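You operate a simulated robot arm through the tools that you are given. There is no shell and no other tool. Be economical: measure what you need, move in short steps, check, and stop when the job is done.

You run a simulated robot arm. Do the job below in one go: nothing can be reset, and whatever is moved stays where it is left.

Task
Put the purple washer on the little table.
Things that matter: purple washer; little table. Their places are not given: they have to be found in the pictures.

Only the result counts: the job must be done as asked and must still hold three seconds after the hand-in. Knocking over, shifting, dropping, spilling or breaking anything else fails it.

Robot
A 7-joint arm with a two-finger parallel gripper, fixed in place. Base frame: the origin is at the foot of the arm, x ahead of it, y to its left, z up. Readings come in m, degrees, newtons and seconds.
With the tool pointing down near the work surface it reaches from about 0.3 to 0.7 m from the base axis. Its first joint turns from -66.0 to 66.0 degrees. Payload 1.57 kg.
Tool frame: the origin (TCP) lies between the finger pads and is the grasp point; the fingertips stand 0.03 m ahead of it; z points along the fingers, y is the line along which they close. Largest opening 0.11 m; finger width 0.024, thickness 0.012; the body of the gripper, 0.048 by 0.112 m, starts 0.078 m behind the TCP.
Orientation is that of the tool frame in the base frame, as a unit quaternion [x, y, z, w]. With the fingers straight down and closing along the base's y, the tool's x points along the base's -x, its y along +y and its z along -z.

Tools
- The arm moves only by the tool drive_tool. Its argument "commands" is a list of rows, each an object of numbers (a shift or turn left out is 0, a gripper value left out holds the last): "tx", "ty", "tz": the shift along the tool's x, y, z in m; "wx", "wy", "wz": the turn, a rotation vector about the tool's x, y, z in degrees; "grip": the finger opening in m, from 0 to 0.11. In form: [{"tx": .., "ty": .., "tz": .., "wx": .., "wy": .., "wz": .., "grip": ..}, ...]. A call has 1 to 12 rows; each row is the pose to reach, as a shift and turn from the pose commanded when the call began, along the tool's axes at that moment. A row lasts 0.2 s, in which the tool goes at most 0.05 m and 8.6 degrees; a call with a longer step from one row to the next is refused whole, and so is a gripper value outside its range. A pose out of reach is approached as far as the arm can. The call stops where the force on the tool passes 40 N (or 10 N more than at its start, if that is more) or the arm is blocked; 0.2 s more then pass. The fingers move at their own pace (about 0.108 m/s each) and stop on an object; they squeeze with about 41 N. The grip force told is the motor's: it shows also when the fingers shut on nothing. Time passes only in rows, and 0.2 s behind the last, so rows that repeat a pose let the fingers close. It gives the time, the measured TCP pose, the force on the tool (base axes), the opening and the grip force at its end, in the units of the frame above (readings bear some noise).
- Cameras (640 x 400 px; columns grow to the right, rows downward): "scene" is fixed at [0.1689, -0.4108, 1.3806]; the picture's right is [0.63, -0.78, 0.00], its down [-0.61, -0.49, -0.63] and it looks along [0.49, 0.39, -0.78] (base axes); focal length 254 px, centre (320, 200). "wrist" rides on the gripper at [-0.036, 0, -0.08] in the tool frame; the picture's right is [0.00, -1.00, 0.00], its down [0.97, 0.00, -0.24] and it looks along [0.24, 0.00, 0.97] (tool axes); focal length 218 px, centre (320, 200).
- capture(camera): a new picture of that camera. The clock stands still meanwhile.
- pixel_to_xyz(camera, pixels): for up to 12 pixels [column, row] of the newest picture of that camera ("zoom" is the newest enlarged one), the place [x, y, z] in the base frame of the surface seen there, good to about 0.003 m. The clock stands still meanwhile.
- inspect(camera, box): a new picture of the part [left, top, right, bottom] of that camera's present view, enlarged. The clock stands still meanwhile.
- finish_job(): hands the job in; it is judged then, once.

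Work in short steps. Measure before you move; look again where a grasp or a placing could have gone wrong, and mend it. You have 60 turns and 22 pictures in all, those below and enlarged ones among them. Open the gripper and draw the arm clear of the work before you hand the job in, unless the task says otherwise; then end with one line.

The tools are called after "Emit:" as a command line: name --argument value ..., lists and objects as JSON in quotes. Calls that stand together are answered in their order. drive_tool: Moves the arm, as the interface text tells. Its arguments: {"type":"object","properties":{"commands":{"type":"array","items":{"type":"object","properties":{"tx":{"type":"number"},"ty":{"type":"number"},"tz":{"type":"number"},"wx":{"type":"number"},"wy":{"type":"number"},"wz":{"type":"number"},"grip":{"type":"number"}}}}},"required":["commands"]} The other tools are called the same way: capture (camera) takes a picture; pixel_to_xyz (camera, pixels) gives the place of the surface under pixels of a picture; inspect (camera, box) takes an enlarged picture of a part of a camera's view; finish_job () hands the job in.

At the start:

```text
t: 0.0
eef_pos: [0.3481, -0.0674, 1.1483]
tool_rot: [-0.001, 1.0, 0.001, 0.0]
contact_force: [0.0, 0.1, -0.6]
finger_gap: 0.1101
gripper_force: 0.0
```

scene: 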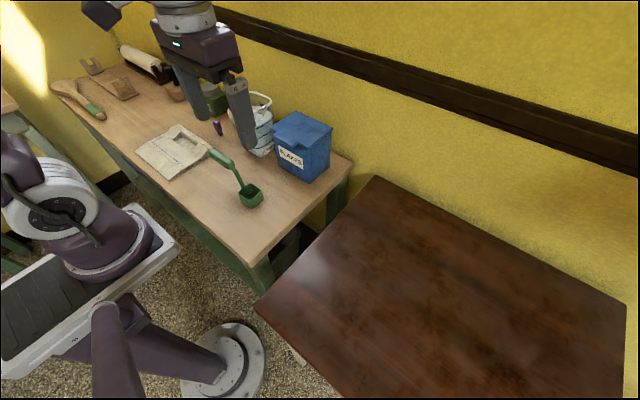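
wrist: 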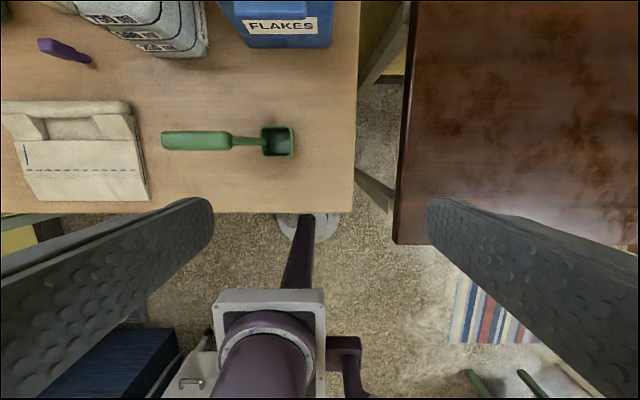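

The scene picture shows a small purple thing at (217,127) and a dark table at the right. I enlarge the bench to look for the washer.

Emit:
inspect --camera "scene" --box '[40, 40, 360, 240]'

Emit:
inspect --camera "wrist" --box '[0, 0, 360, 225]'

Emit:
pixel_to_xyz --camera "scene" --pixels '[[217, 127], [300, 140], [375, 180], [450, 280], [258, 308], [250, 190], [265, 150]]'

```text
2.00 times, centred on (200, 140) of scene
```

zoom: 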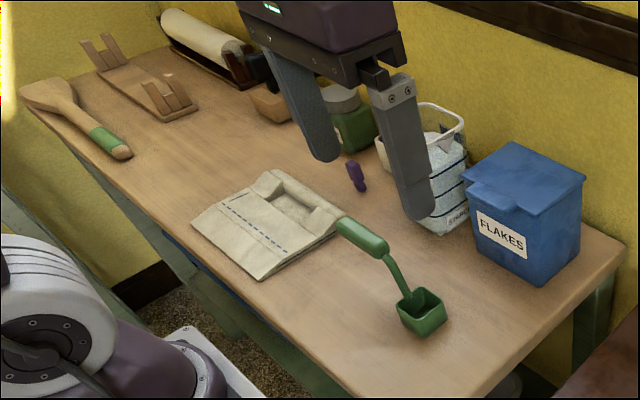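

```text
1.78 times, centred on (180, 112) of wrist
```

zoom: 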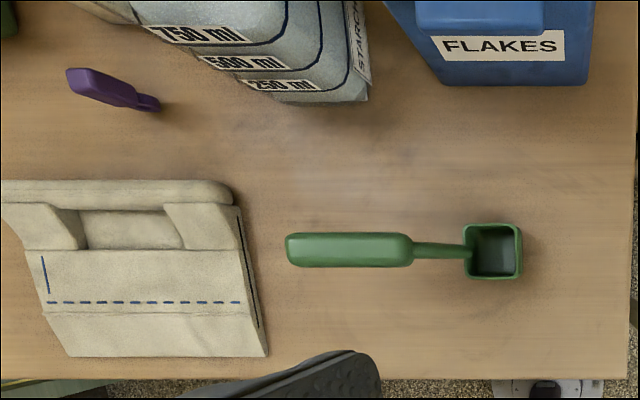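

```text
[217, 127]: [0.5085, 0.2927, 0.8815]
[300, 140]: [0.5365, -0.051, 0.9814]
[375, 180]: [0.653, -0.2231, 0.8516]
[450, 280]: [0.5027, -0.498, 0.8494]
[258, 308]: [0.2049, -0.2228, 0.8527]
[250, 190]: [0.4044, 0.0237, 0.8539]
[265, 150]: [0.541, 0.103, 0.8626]
```

The purple thing at (217,127) looks like a handle rather than a ring. The washer isn't visible yet, so I carry the wrist camera left, high up, to see the rest of the bench.

Emit:
drive_tool --commands '[{"ty": 0.045}, {"ty": 0.09}, {"ty": 0.135}, {"ty": 0.18}, {"ty": 0.225}, {"ty": 0.27}, {"ty": 0.315}, {"ty": 0.34}]'

Emit:
capture --camera "wrist"

Emit:
capture --camera "scene"

```text
t: 1.8
eef_pos: [0.346, 0.2716, 1.1483]
tool_rot: [0.0, 1.0, -0.001, 0.0]
contact_force: [0.1, 0.4, 0.1]
finger_gap: 0.1102
gripper_force: 0.0
```

```text
17 pictures are left
```

wrist: 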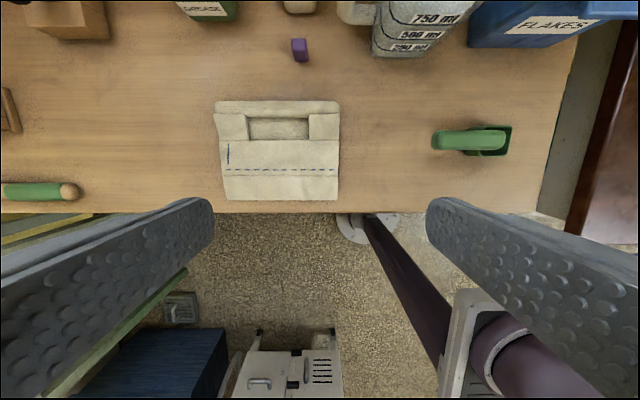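

```text
16 pictures are left
```

scene: 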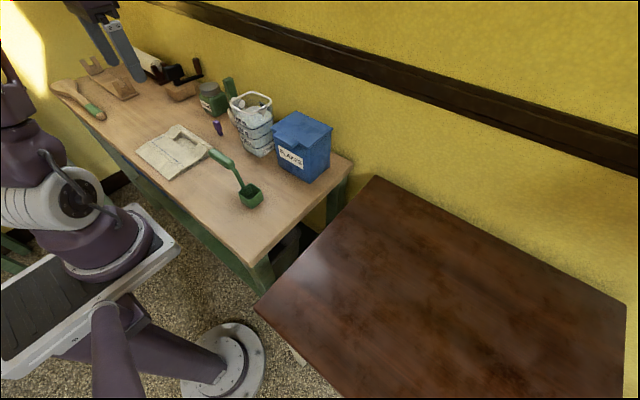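

The purple thing now appears at (300,50) in the wrist view and (217,127) in the scene. I zoom in on both the object and the tub to identify them.

Emit:
inspect --camera "scene" --box '[140, 50, 300, 150]'

Emit:
drive_tool --commands '[{"tx": -0.04}, {"tx": -0.08}, {"tx": -0.12}, {"tx": -0.15}]'

Emit:
capture --camera "wrist"

```text
4.00 times, centred on (220, 100) of scene
```

zoom: 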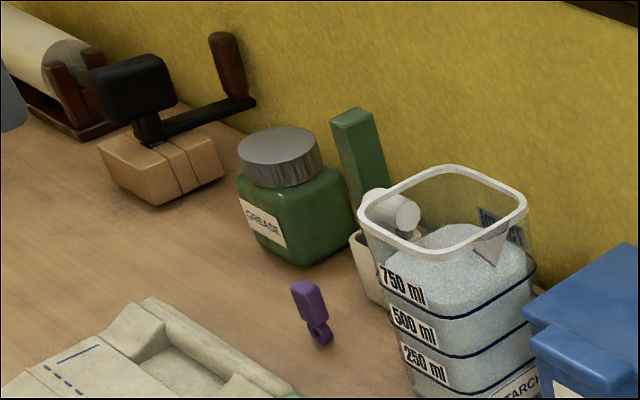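

```text
t: 2.8
eef_pos: [0.4972, 0.2709, 1.1481]
tool_rot: [0.0, 1.0, 0.0, 0.0]
contact_force: [0.6, -0.6, 0.6]
finger_gap: 0.1101
gripper_force: 0.0
```

```text
14 pictures are left
```

wrist: 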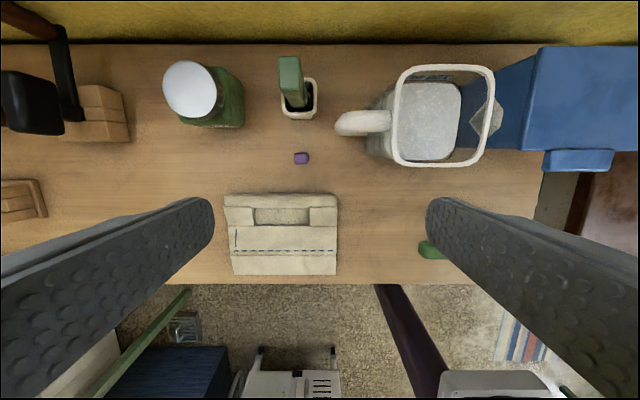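

The purple object is a small ring standing on edge with a block grip on top (zoom 310,300 and 320,330), so this is the washer. The dark table at right is the candidate table. I measure the washer and also check the surface at the scene's left edge.

Emit:
inspect --camera "wrist" --box '[260, 130, 340, 180]'

Emit:
pixel_to_xyz --camera "scene" --pixels '[[5, 100], [20, 125], [214, 122], [217, 123], [217, 127], [218, 132], [220, 135], [217, 138], [222, 140], [600, 300], [380, 180], [480, 240]]'

Emit:
pixel_to_xyz --camera "zoom" --pixels '[[285, 195], [325, 185], [325, 250], [290, 255], [305, 215], [360, 240], [345, 215], [340, 230]]'

```text
8.00 times, centred on (300, 155) of wrist
```

zoom: 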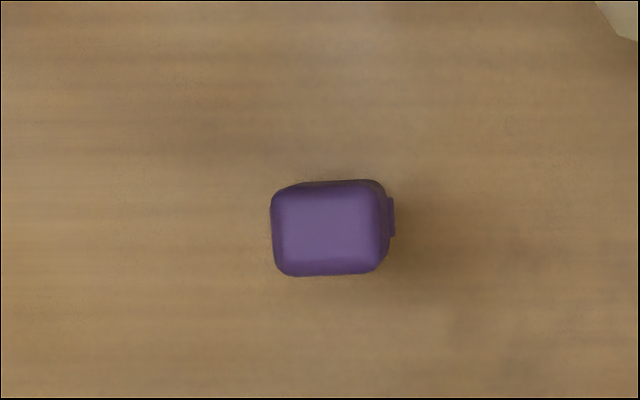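

```text
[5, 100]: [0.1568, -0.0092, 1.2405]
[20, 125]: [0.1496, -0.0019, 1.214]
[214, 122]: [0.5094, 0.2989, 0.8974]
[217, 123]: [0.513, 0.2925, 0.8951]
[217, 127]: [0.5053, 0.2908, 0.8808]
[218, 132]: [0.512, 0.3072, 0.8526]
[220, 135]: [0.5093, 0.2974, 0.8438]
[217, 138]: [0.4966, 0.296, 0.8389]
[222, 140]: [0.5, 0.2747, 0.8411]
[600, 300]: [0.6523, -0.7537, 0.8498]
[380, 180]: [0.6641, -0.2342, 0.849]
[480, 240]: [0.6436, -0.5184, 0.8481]
```

```text
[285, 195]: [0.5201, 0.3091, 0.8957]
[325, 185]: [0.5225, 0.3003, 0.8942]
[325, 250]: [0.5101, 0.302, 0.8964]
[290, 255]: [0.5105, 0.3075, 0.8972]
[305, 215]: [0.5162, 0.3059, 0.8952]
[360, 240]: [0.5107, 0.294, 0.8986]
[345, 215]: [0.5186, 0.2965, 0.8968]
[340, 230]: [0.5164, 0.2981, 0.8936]
```

The washer's block top is at about (0.516, 0.302, 0.896) and roughly 0.017 by 0.022 m. Before descending I measure its neighbours: the green tool at wrist (290,70), the tub handle at (360,122), the jar at (215,100) and the cloth at (280,195).

Emit:
pixel_to_xyz --camera "wrist" --pixels '[[290, 65], [290, 95], [290, 105], [300, 115], [338, 124], [360, 122], [393, 150], [400, 162], [215, 122], [240, 110], [280, 196], [301, 157]]'

```text
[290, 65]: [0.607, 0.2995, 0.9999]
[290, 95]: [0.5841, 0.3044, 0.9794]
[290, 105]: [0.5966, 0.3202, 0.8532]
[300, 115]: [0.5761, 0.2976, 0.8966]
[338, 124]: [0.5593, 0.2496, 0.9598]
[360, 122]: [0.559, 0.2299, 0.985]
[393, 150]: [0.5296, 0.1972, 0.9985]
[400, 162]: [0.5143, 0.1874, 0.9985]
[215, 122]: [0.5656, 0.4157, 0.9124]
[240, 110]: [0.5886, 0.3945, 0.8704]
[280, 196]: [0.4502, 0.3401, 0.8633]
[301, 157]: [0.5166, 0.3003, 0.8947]
```

The nearest tall things are the green tool (x ≥ 0.584) and the tub handle (x ≥ 0.55, y ≤ 0.25), which the gripper body clears. I go above the washer with the fingers partly closed, down to z about 0.95.

Emit:
drive_tool --commands '[{"tx": -0.015, "ty": 0.03, "grip": 0.06}, {"tx": -0.015, "ty": 0.03, "tz": 0.045}, {"tx": -0.015, "ty": 0.03, "tz": 0.09}, {"tx": -0.015, "ty": 0.03, "tz": 0.135}, {"tx": -0.015, "ty": 0.03, "tz": 0.17}, {"tx": -0.015, "ty": 0.03, "tz": 0.195}]'

Emit:
capture --camera "wrist"

Emit:
inspect --camera "scene" --box '[140, 50, 300, 150]'

```text
t: 4.2
eef_pos: [0.5106, 0.3006, 0.9531]
tool_rot: [0.001, 1.0, 0.0, -0.001]
contact_force: [-0.2, 0.6, 1.0]
finger_gap: 0.0598
gripper_force: 0.0
```

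```text
12 pictures are left
```

wrist: 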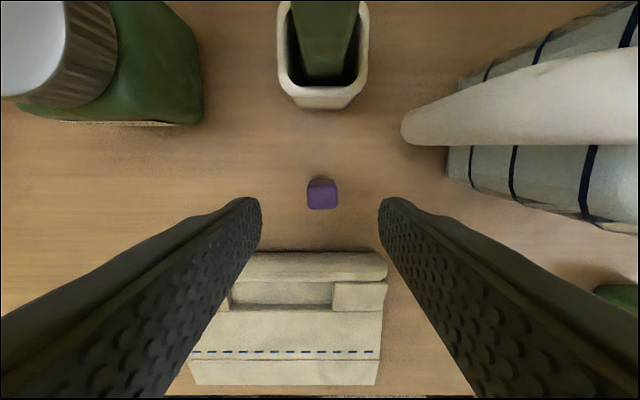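

```text
4.00 times, centred on (220, 100) of scene
```

zoom: 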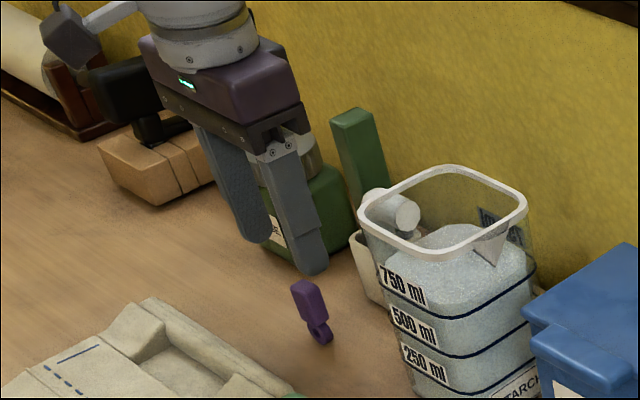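

The washer at wrist (322,194) is centred between the fingers, at about x 0.516, y 0.300. I descend to TCP z about 0.883 and close.

Emit:
drive_tool --commands '[{"tx": -0.003, "tz": 0.025}, {"tx": -0.003, "tz": 0.05}, {"tx": -0.003, "tz": 0.07}, {"tx": -0.003, "tz": 0.07, "grip": 0.03}, {"tx": -0.003, "tz": 0.07, "grip": 0.0}, {"tx": -0.003, "tz": 0.07, "grip": 0.0}, {"tx": -0.003, "tz": 0.07, "grip": 0.0}]'

```text
t: 5.8
eef_pos: [0.5143, 0.3029, 0.8841]
tool_rot: [0.0, 1.0, 0.0, 0.0]
contact_force: [0.6, -0.1, 0.0]
finger_gap: 0.0203
gripper_force: 33.9
```

The fingers stopped at 0.0203 m with 34 N, so the washer is held. I lift straight up.

Emit:
drive_tool --commands '[{"tz": -0.02}, {"tz": -0.06}, {"tz": -0.1}, {"tz": -0.145}, {"tz": -0.19}, {"tz": -0.23}, {"tz": -0.25}]'

Emit:
inspect --camera "scene" --box '[120, 0, 360, 150]'

```text
t: 7.4
eef_pos: [0.5158, 0.302, 1.1322]
tool_rot: [0.001, 1.0, 0.0, 0.0]
contact_force: [0.5, 0.5, -0.5]
finger_gap: 0.0205
gripper_force: 34.1
```

```text
2.67 times, centred on (240, 75) of scene
```

zoom: 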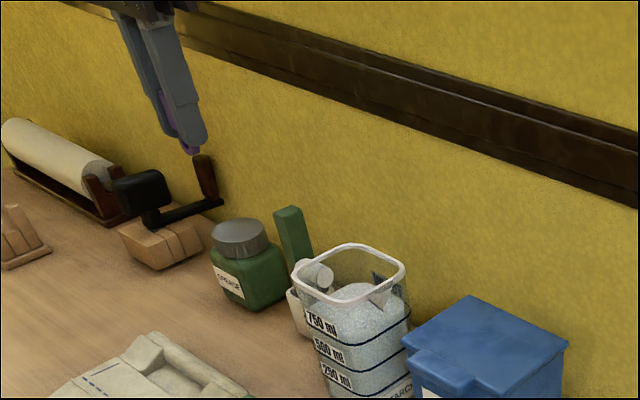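

The washer is in the fingers. I carry it high over the bench to above the dark table, aiming at (0.45, -0.36).

Emit:
drive_tool --commands '[{"tx": 0.03, "ty": -0.03}, {"tx": 0.05, "ty": -0.07}, {"tx": 0.066, "ty": -0.112}, {"tx": 0.066, "ty": -0.157}, {"tx": 0.066, "ty": -0.202}, {"tx": 0.066, "ty": -0.247}, {"tx": 0.066, "ty": -0.292}, {"tx": 0.066, "ty": -0.337}]'

Emit:
drive_tool --commands '[{"ty": -0.04}, {"ty": -0.085}, {"ty": -0.13}, {"ty": -0.175}, {"ty": -0.22}, {"ty": -0.265}, {"ty": -0.305}, {"ty": -0.325}]'

Emit:
capture --camera "scene"

Emit:
capture --camera "wrist"

```text
t: 9.2
eef_pos: [0.4502, -0.0348, 1.1338]
tool_rot: [0.001, 1.0, 0.0, 0.0]
contact_force: [0.4, 0.2, -0.4]
finger_gap: 0.0205
gripper_force: 33.9
```

```text
t: 11.0
eef_pos: [0.4484, -0.3615, 1.1314]
tool_rot: [0.0, 1.0, 0.0, 0.0]
contact_force: [-0.5, -0.1, -0.4]
finger_gap: 0.0204
gripper_force: 33.7
```

```text
9 pictures are left
```

scene: 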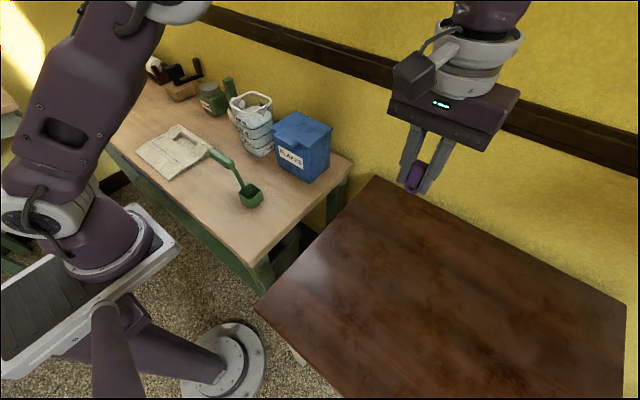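

```text
8 pictures are left
```

wrist: 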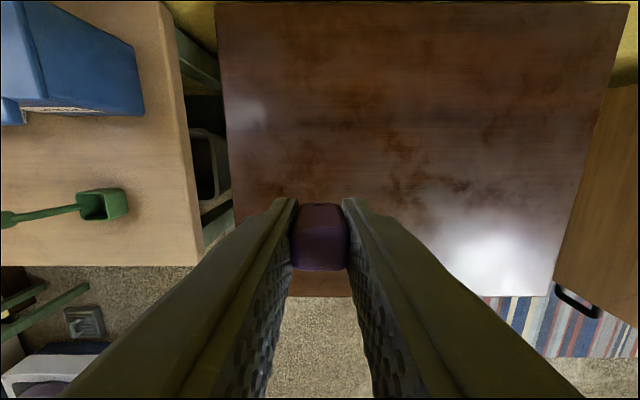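

The table top (z about 0.849) is clear beneath the washer. I lower to just above the top, expecting contact near TCP z 0.893.

Emit:
drive_tool --commands '[{"tz": 0.04}, {"tz": 0.085}, {"tz": 0.13}, {"tz": 0.17}, {"tz": 0.2}, {"tz": 0.22}, {"tz": 0.228}]'

Emit:
inspect --camera "scene" --box '[320, 150, 480, 250]'

```text
t: 12.6
eef_pos: [0.4504, -0.3604, 0.9061]
tool_rot: [-0.001, 1.0, 0.001, -0.001]
contact_force: [-0.3, -0.1, 0.3]
finger_gap: 0.0203
gripper_force: 33.8
```

```text
4.00 times, centred on (400, 200) of scene
```

zoom: 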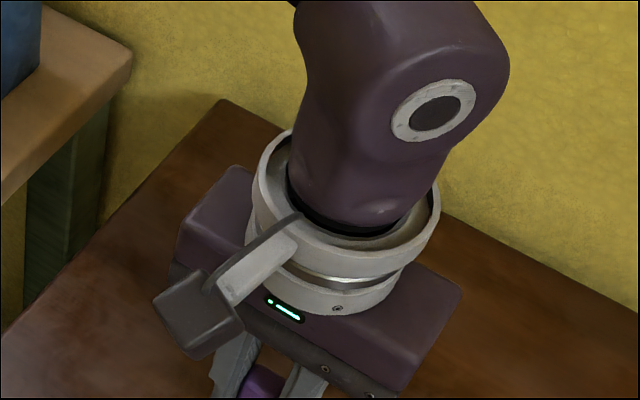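

TCP is at 0.906 with no contact yet. I lower in small steps to feel for the table.

Emit:
drive_tool --commands '[{"tz": 0.003}, {"tz": 0.006}, {"tz": 0.009}, {"tz": 0.011}]'

Emit:
inspect --camera "scene" --box '[320, 210, 480, 310]'

```text
t: 13.6
eef_pos: [0.4507, -0.3604, 0.8933]
tool_rot: [0.0, 1.0, 0.0, 0.0]
contact_force: [0.0, -0.6, 0.4]
finger_gap: 0.0203
gripper_force: 33.4
```

```text
4.00 times, centred on (400, 260) of scene
```

zoom: 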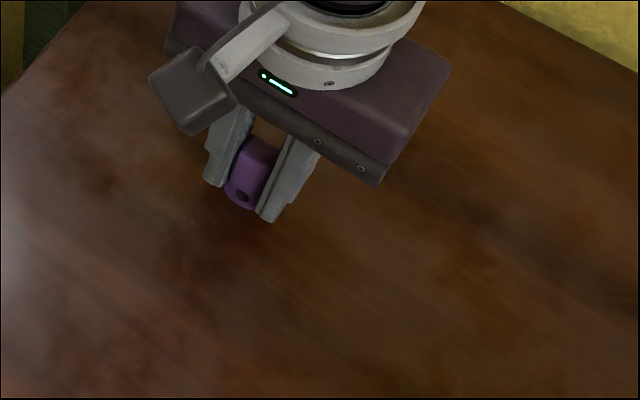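

Still no contact at 0.893, and the washer is nearly on the table. I continue in 1 mm steps.

Emit:
drive_tool --commands '[{"tz": 0.001}, {"tz": 0.002}, {"tz": 0.003}]'

```text
t: 14.4
eef_pos: [0.4484, -0.36, 0.8906]
tool_rot: [0.0, 1.0, -0.001, 0.001]
contact_force: [-4.5, 4.6, 25.0]
finger_gap: 0.0205
gripper_force: 33.6
```

The force of 25 N shows the washer is on the table. I back off 1 mm and open the fingers a little at a time.

Emit:
drive_tool --commands '[{"tz": -0.001}, {"tz": -0.001, "grip": 0.024}, {"tz": -0.001, "grip": 0.03}, {"tz": -0.001, "grip": 0.045}, {"tz": -0.001, "grip": 0.07}, {"tz": -0.001, "grip": 0.07}]'

Emit:
capture --camera "wrist"

```text
t: 15.8
eef_pos: [0.4496, -0.3597, 0.8927]
tool_rot: [0.001, 1.0, 0.0, 0.0]
contact_force: [0.3, -0.1, 0.2]
finger_gap: 0.0698
gripper_force: 0.0
```

```text
5 pictures are left
```

wrist: 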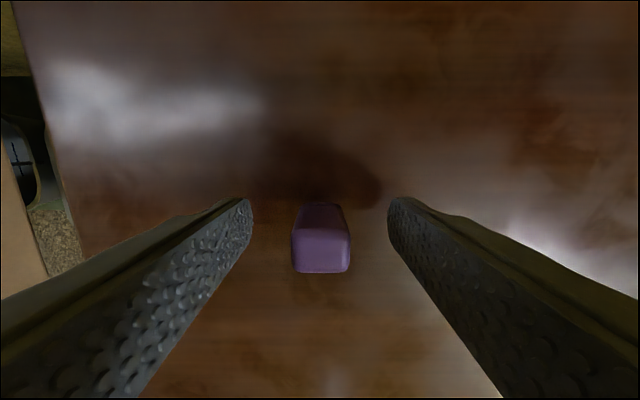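

The fingers are open and the washer stands clear between them at (321,240). I raise straight up and check.

Emit:
drive_tool --commands '[{"tz": -0.02}, {"tz": -0.05}, {"tz": -0.09}, {"tz": -0.135}, {"tz": -0.18}, {"tz": -0.22}, {"tz": -0.22}, {"tz": -0.22}]'

Emit:
capture --camera "scene"

```text
t: 17.6
eef_pos: [0.4506, -0.3604, 1.1111]
tool_rot: [0.0, 1.0, 0.0, 0.0]
contact_force: [-0.2, 0.2, 0.5]
finger_gap: 0.0698
gripper_force: 0.1
```

```text
4 pictures are left
```

scene: 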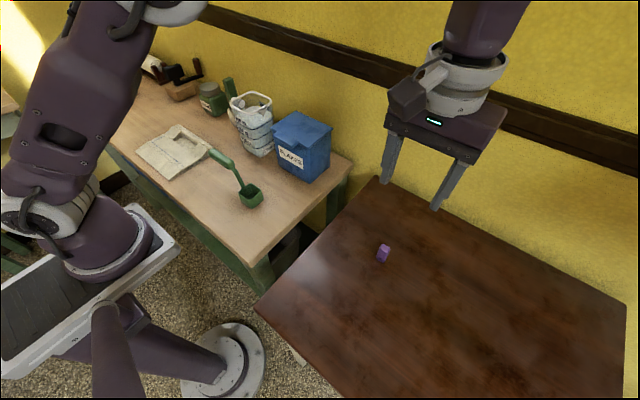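

The washer stands on the table at (383,253), everything else is where it was, and the arm is clear. I hand the job in.

Emit:
finish_job

```text
The job is handed in.
```

The purple washer is standing upright on the little dark table, the gripper is open and clear above it, and the last picture shows nothing else moved.
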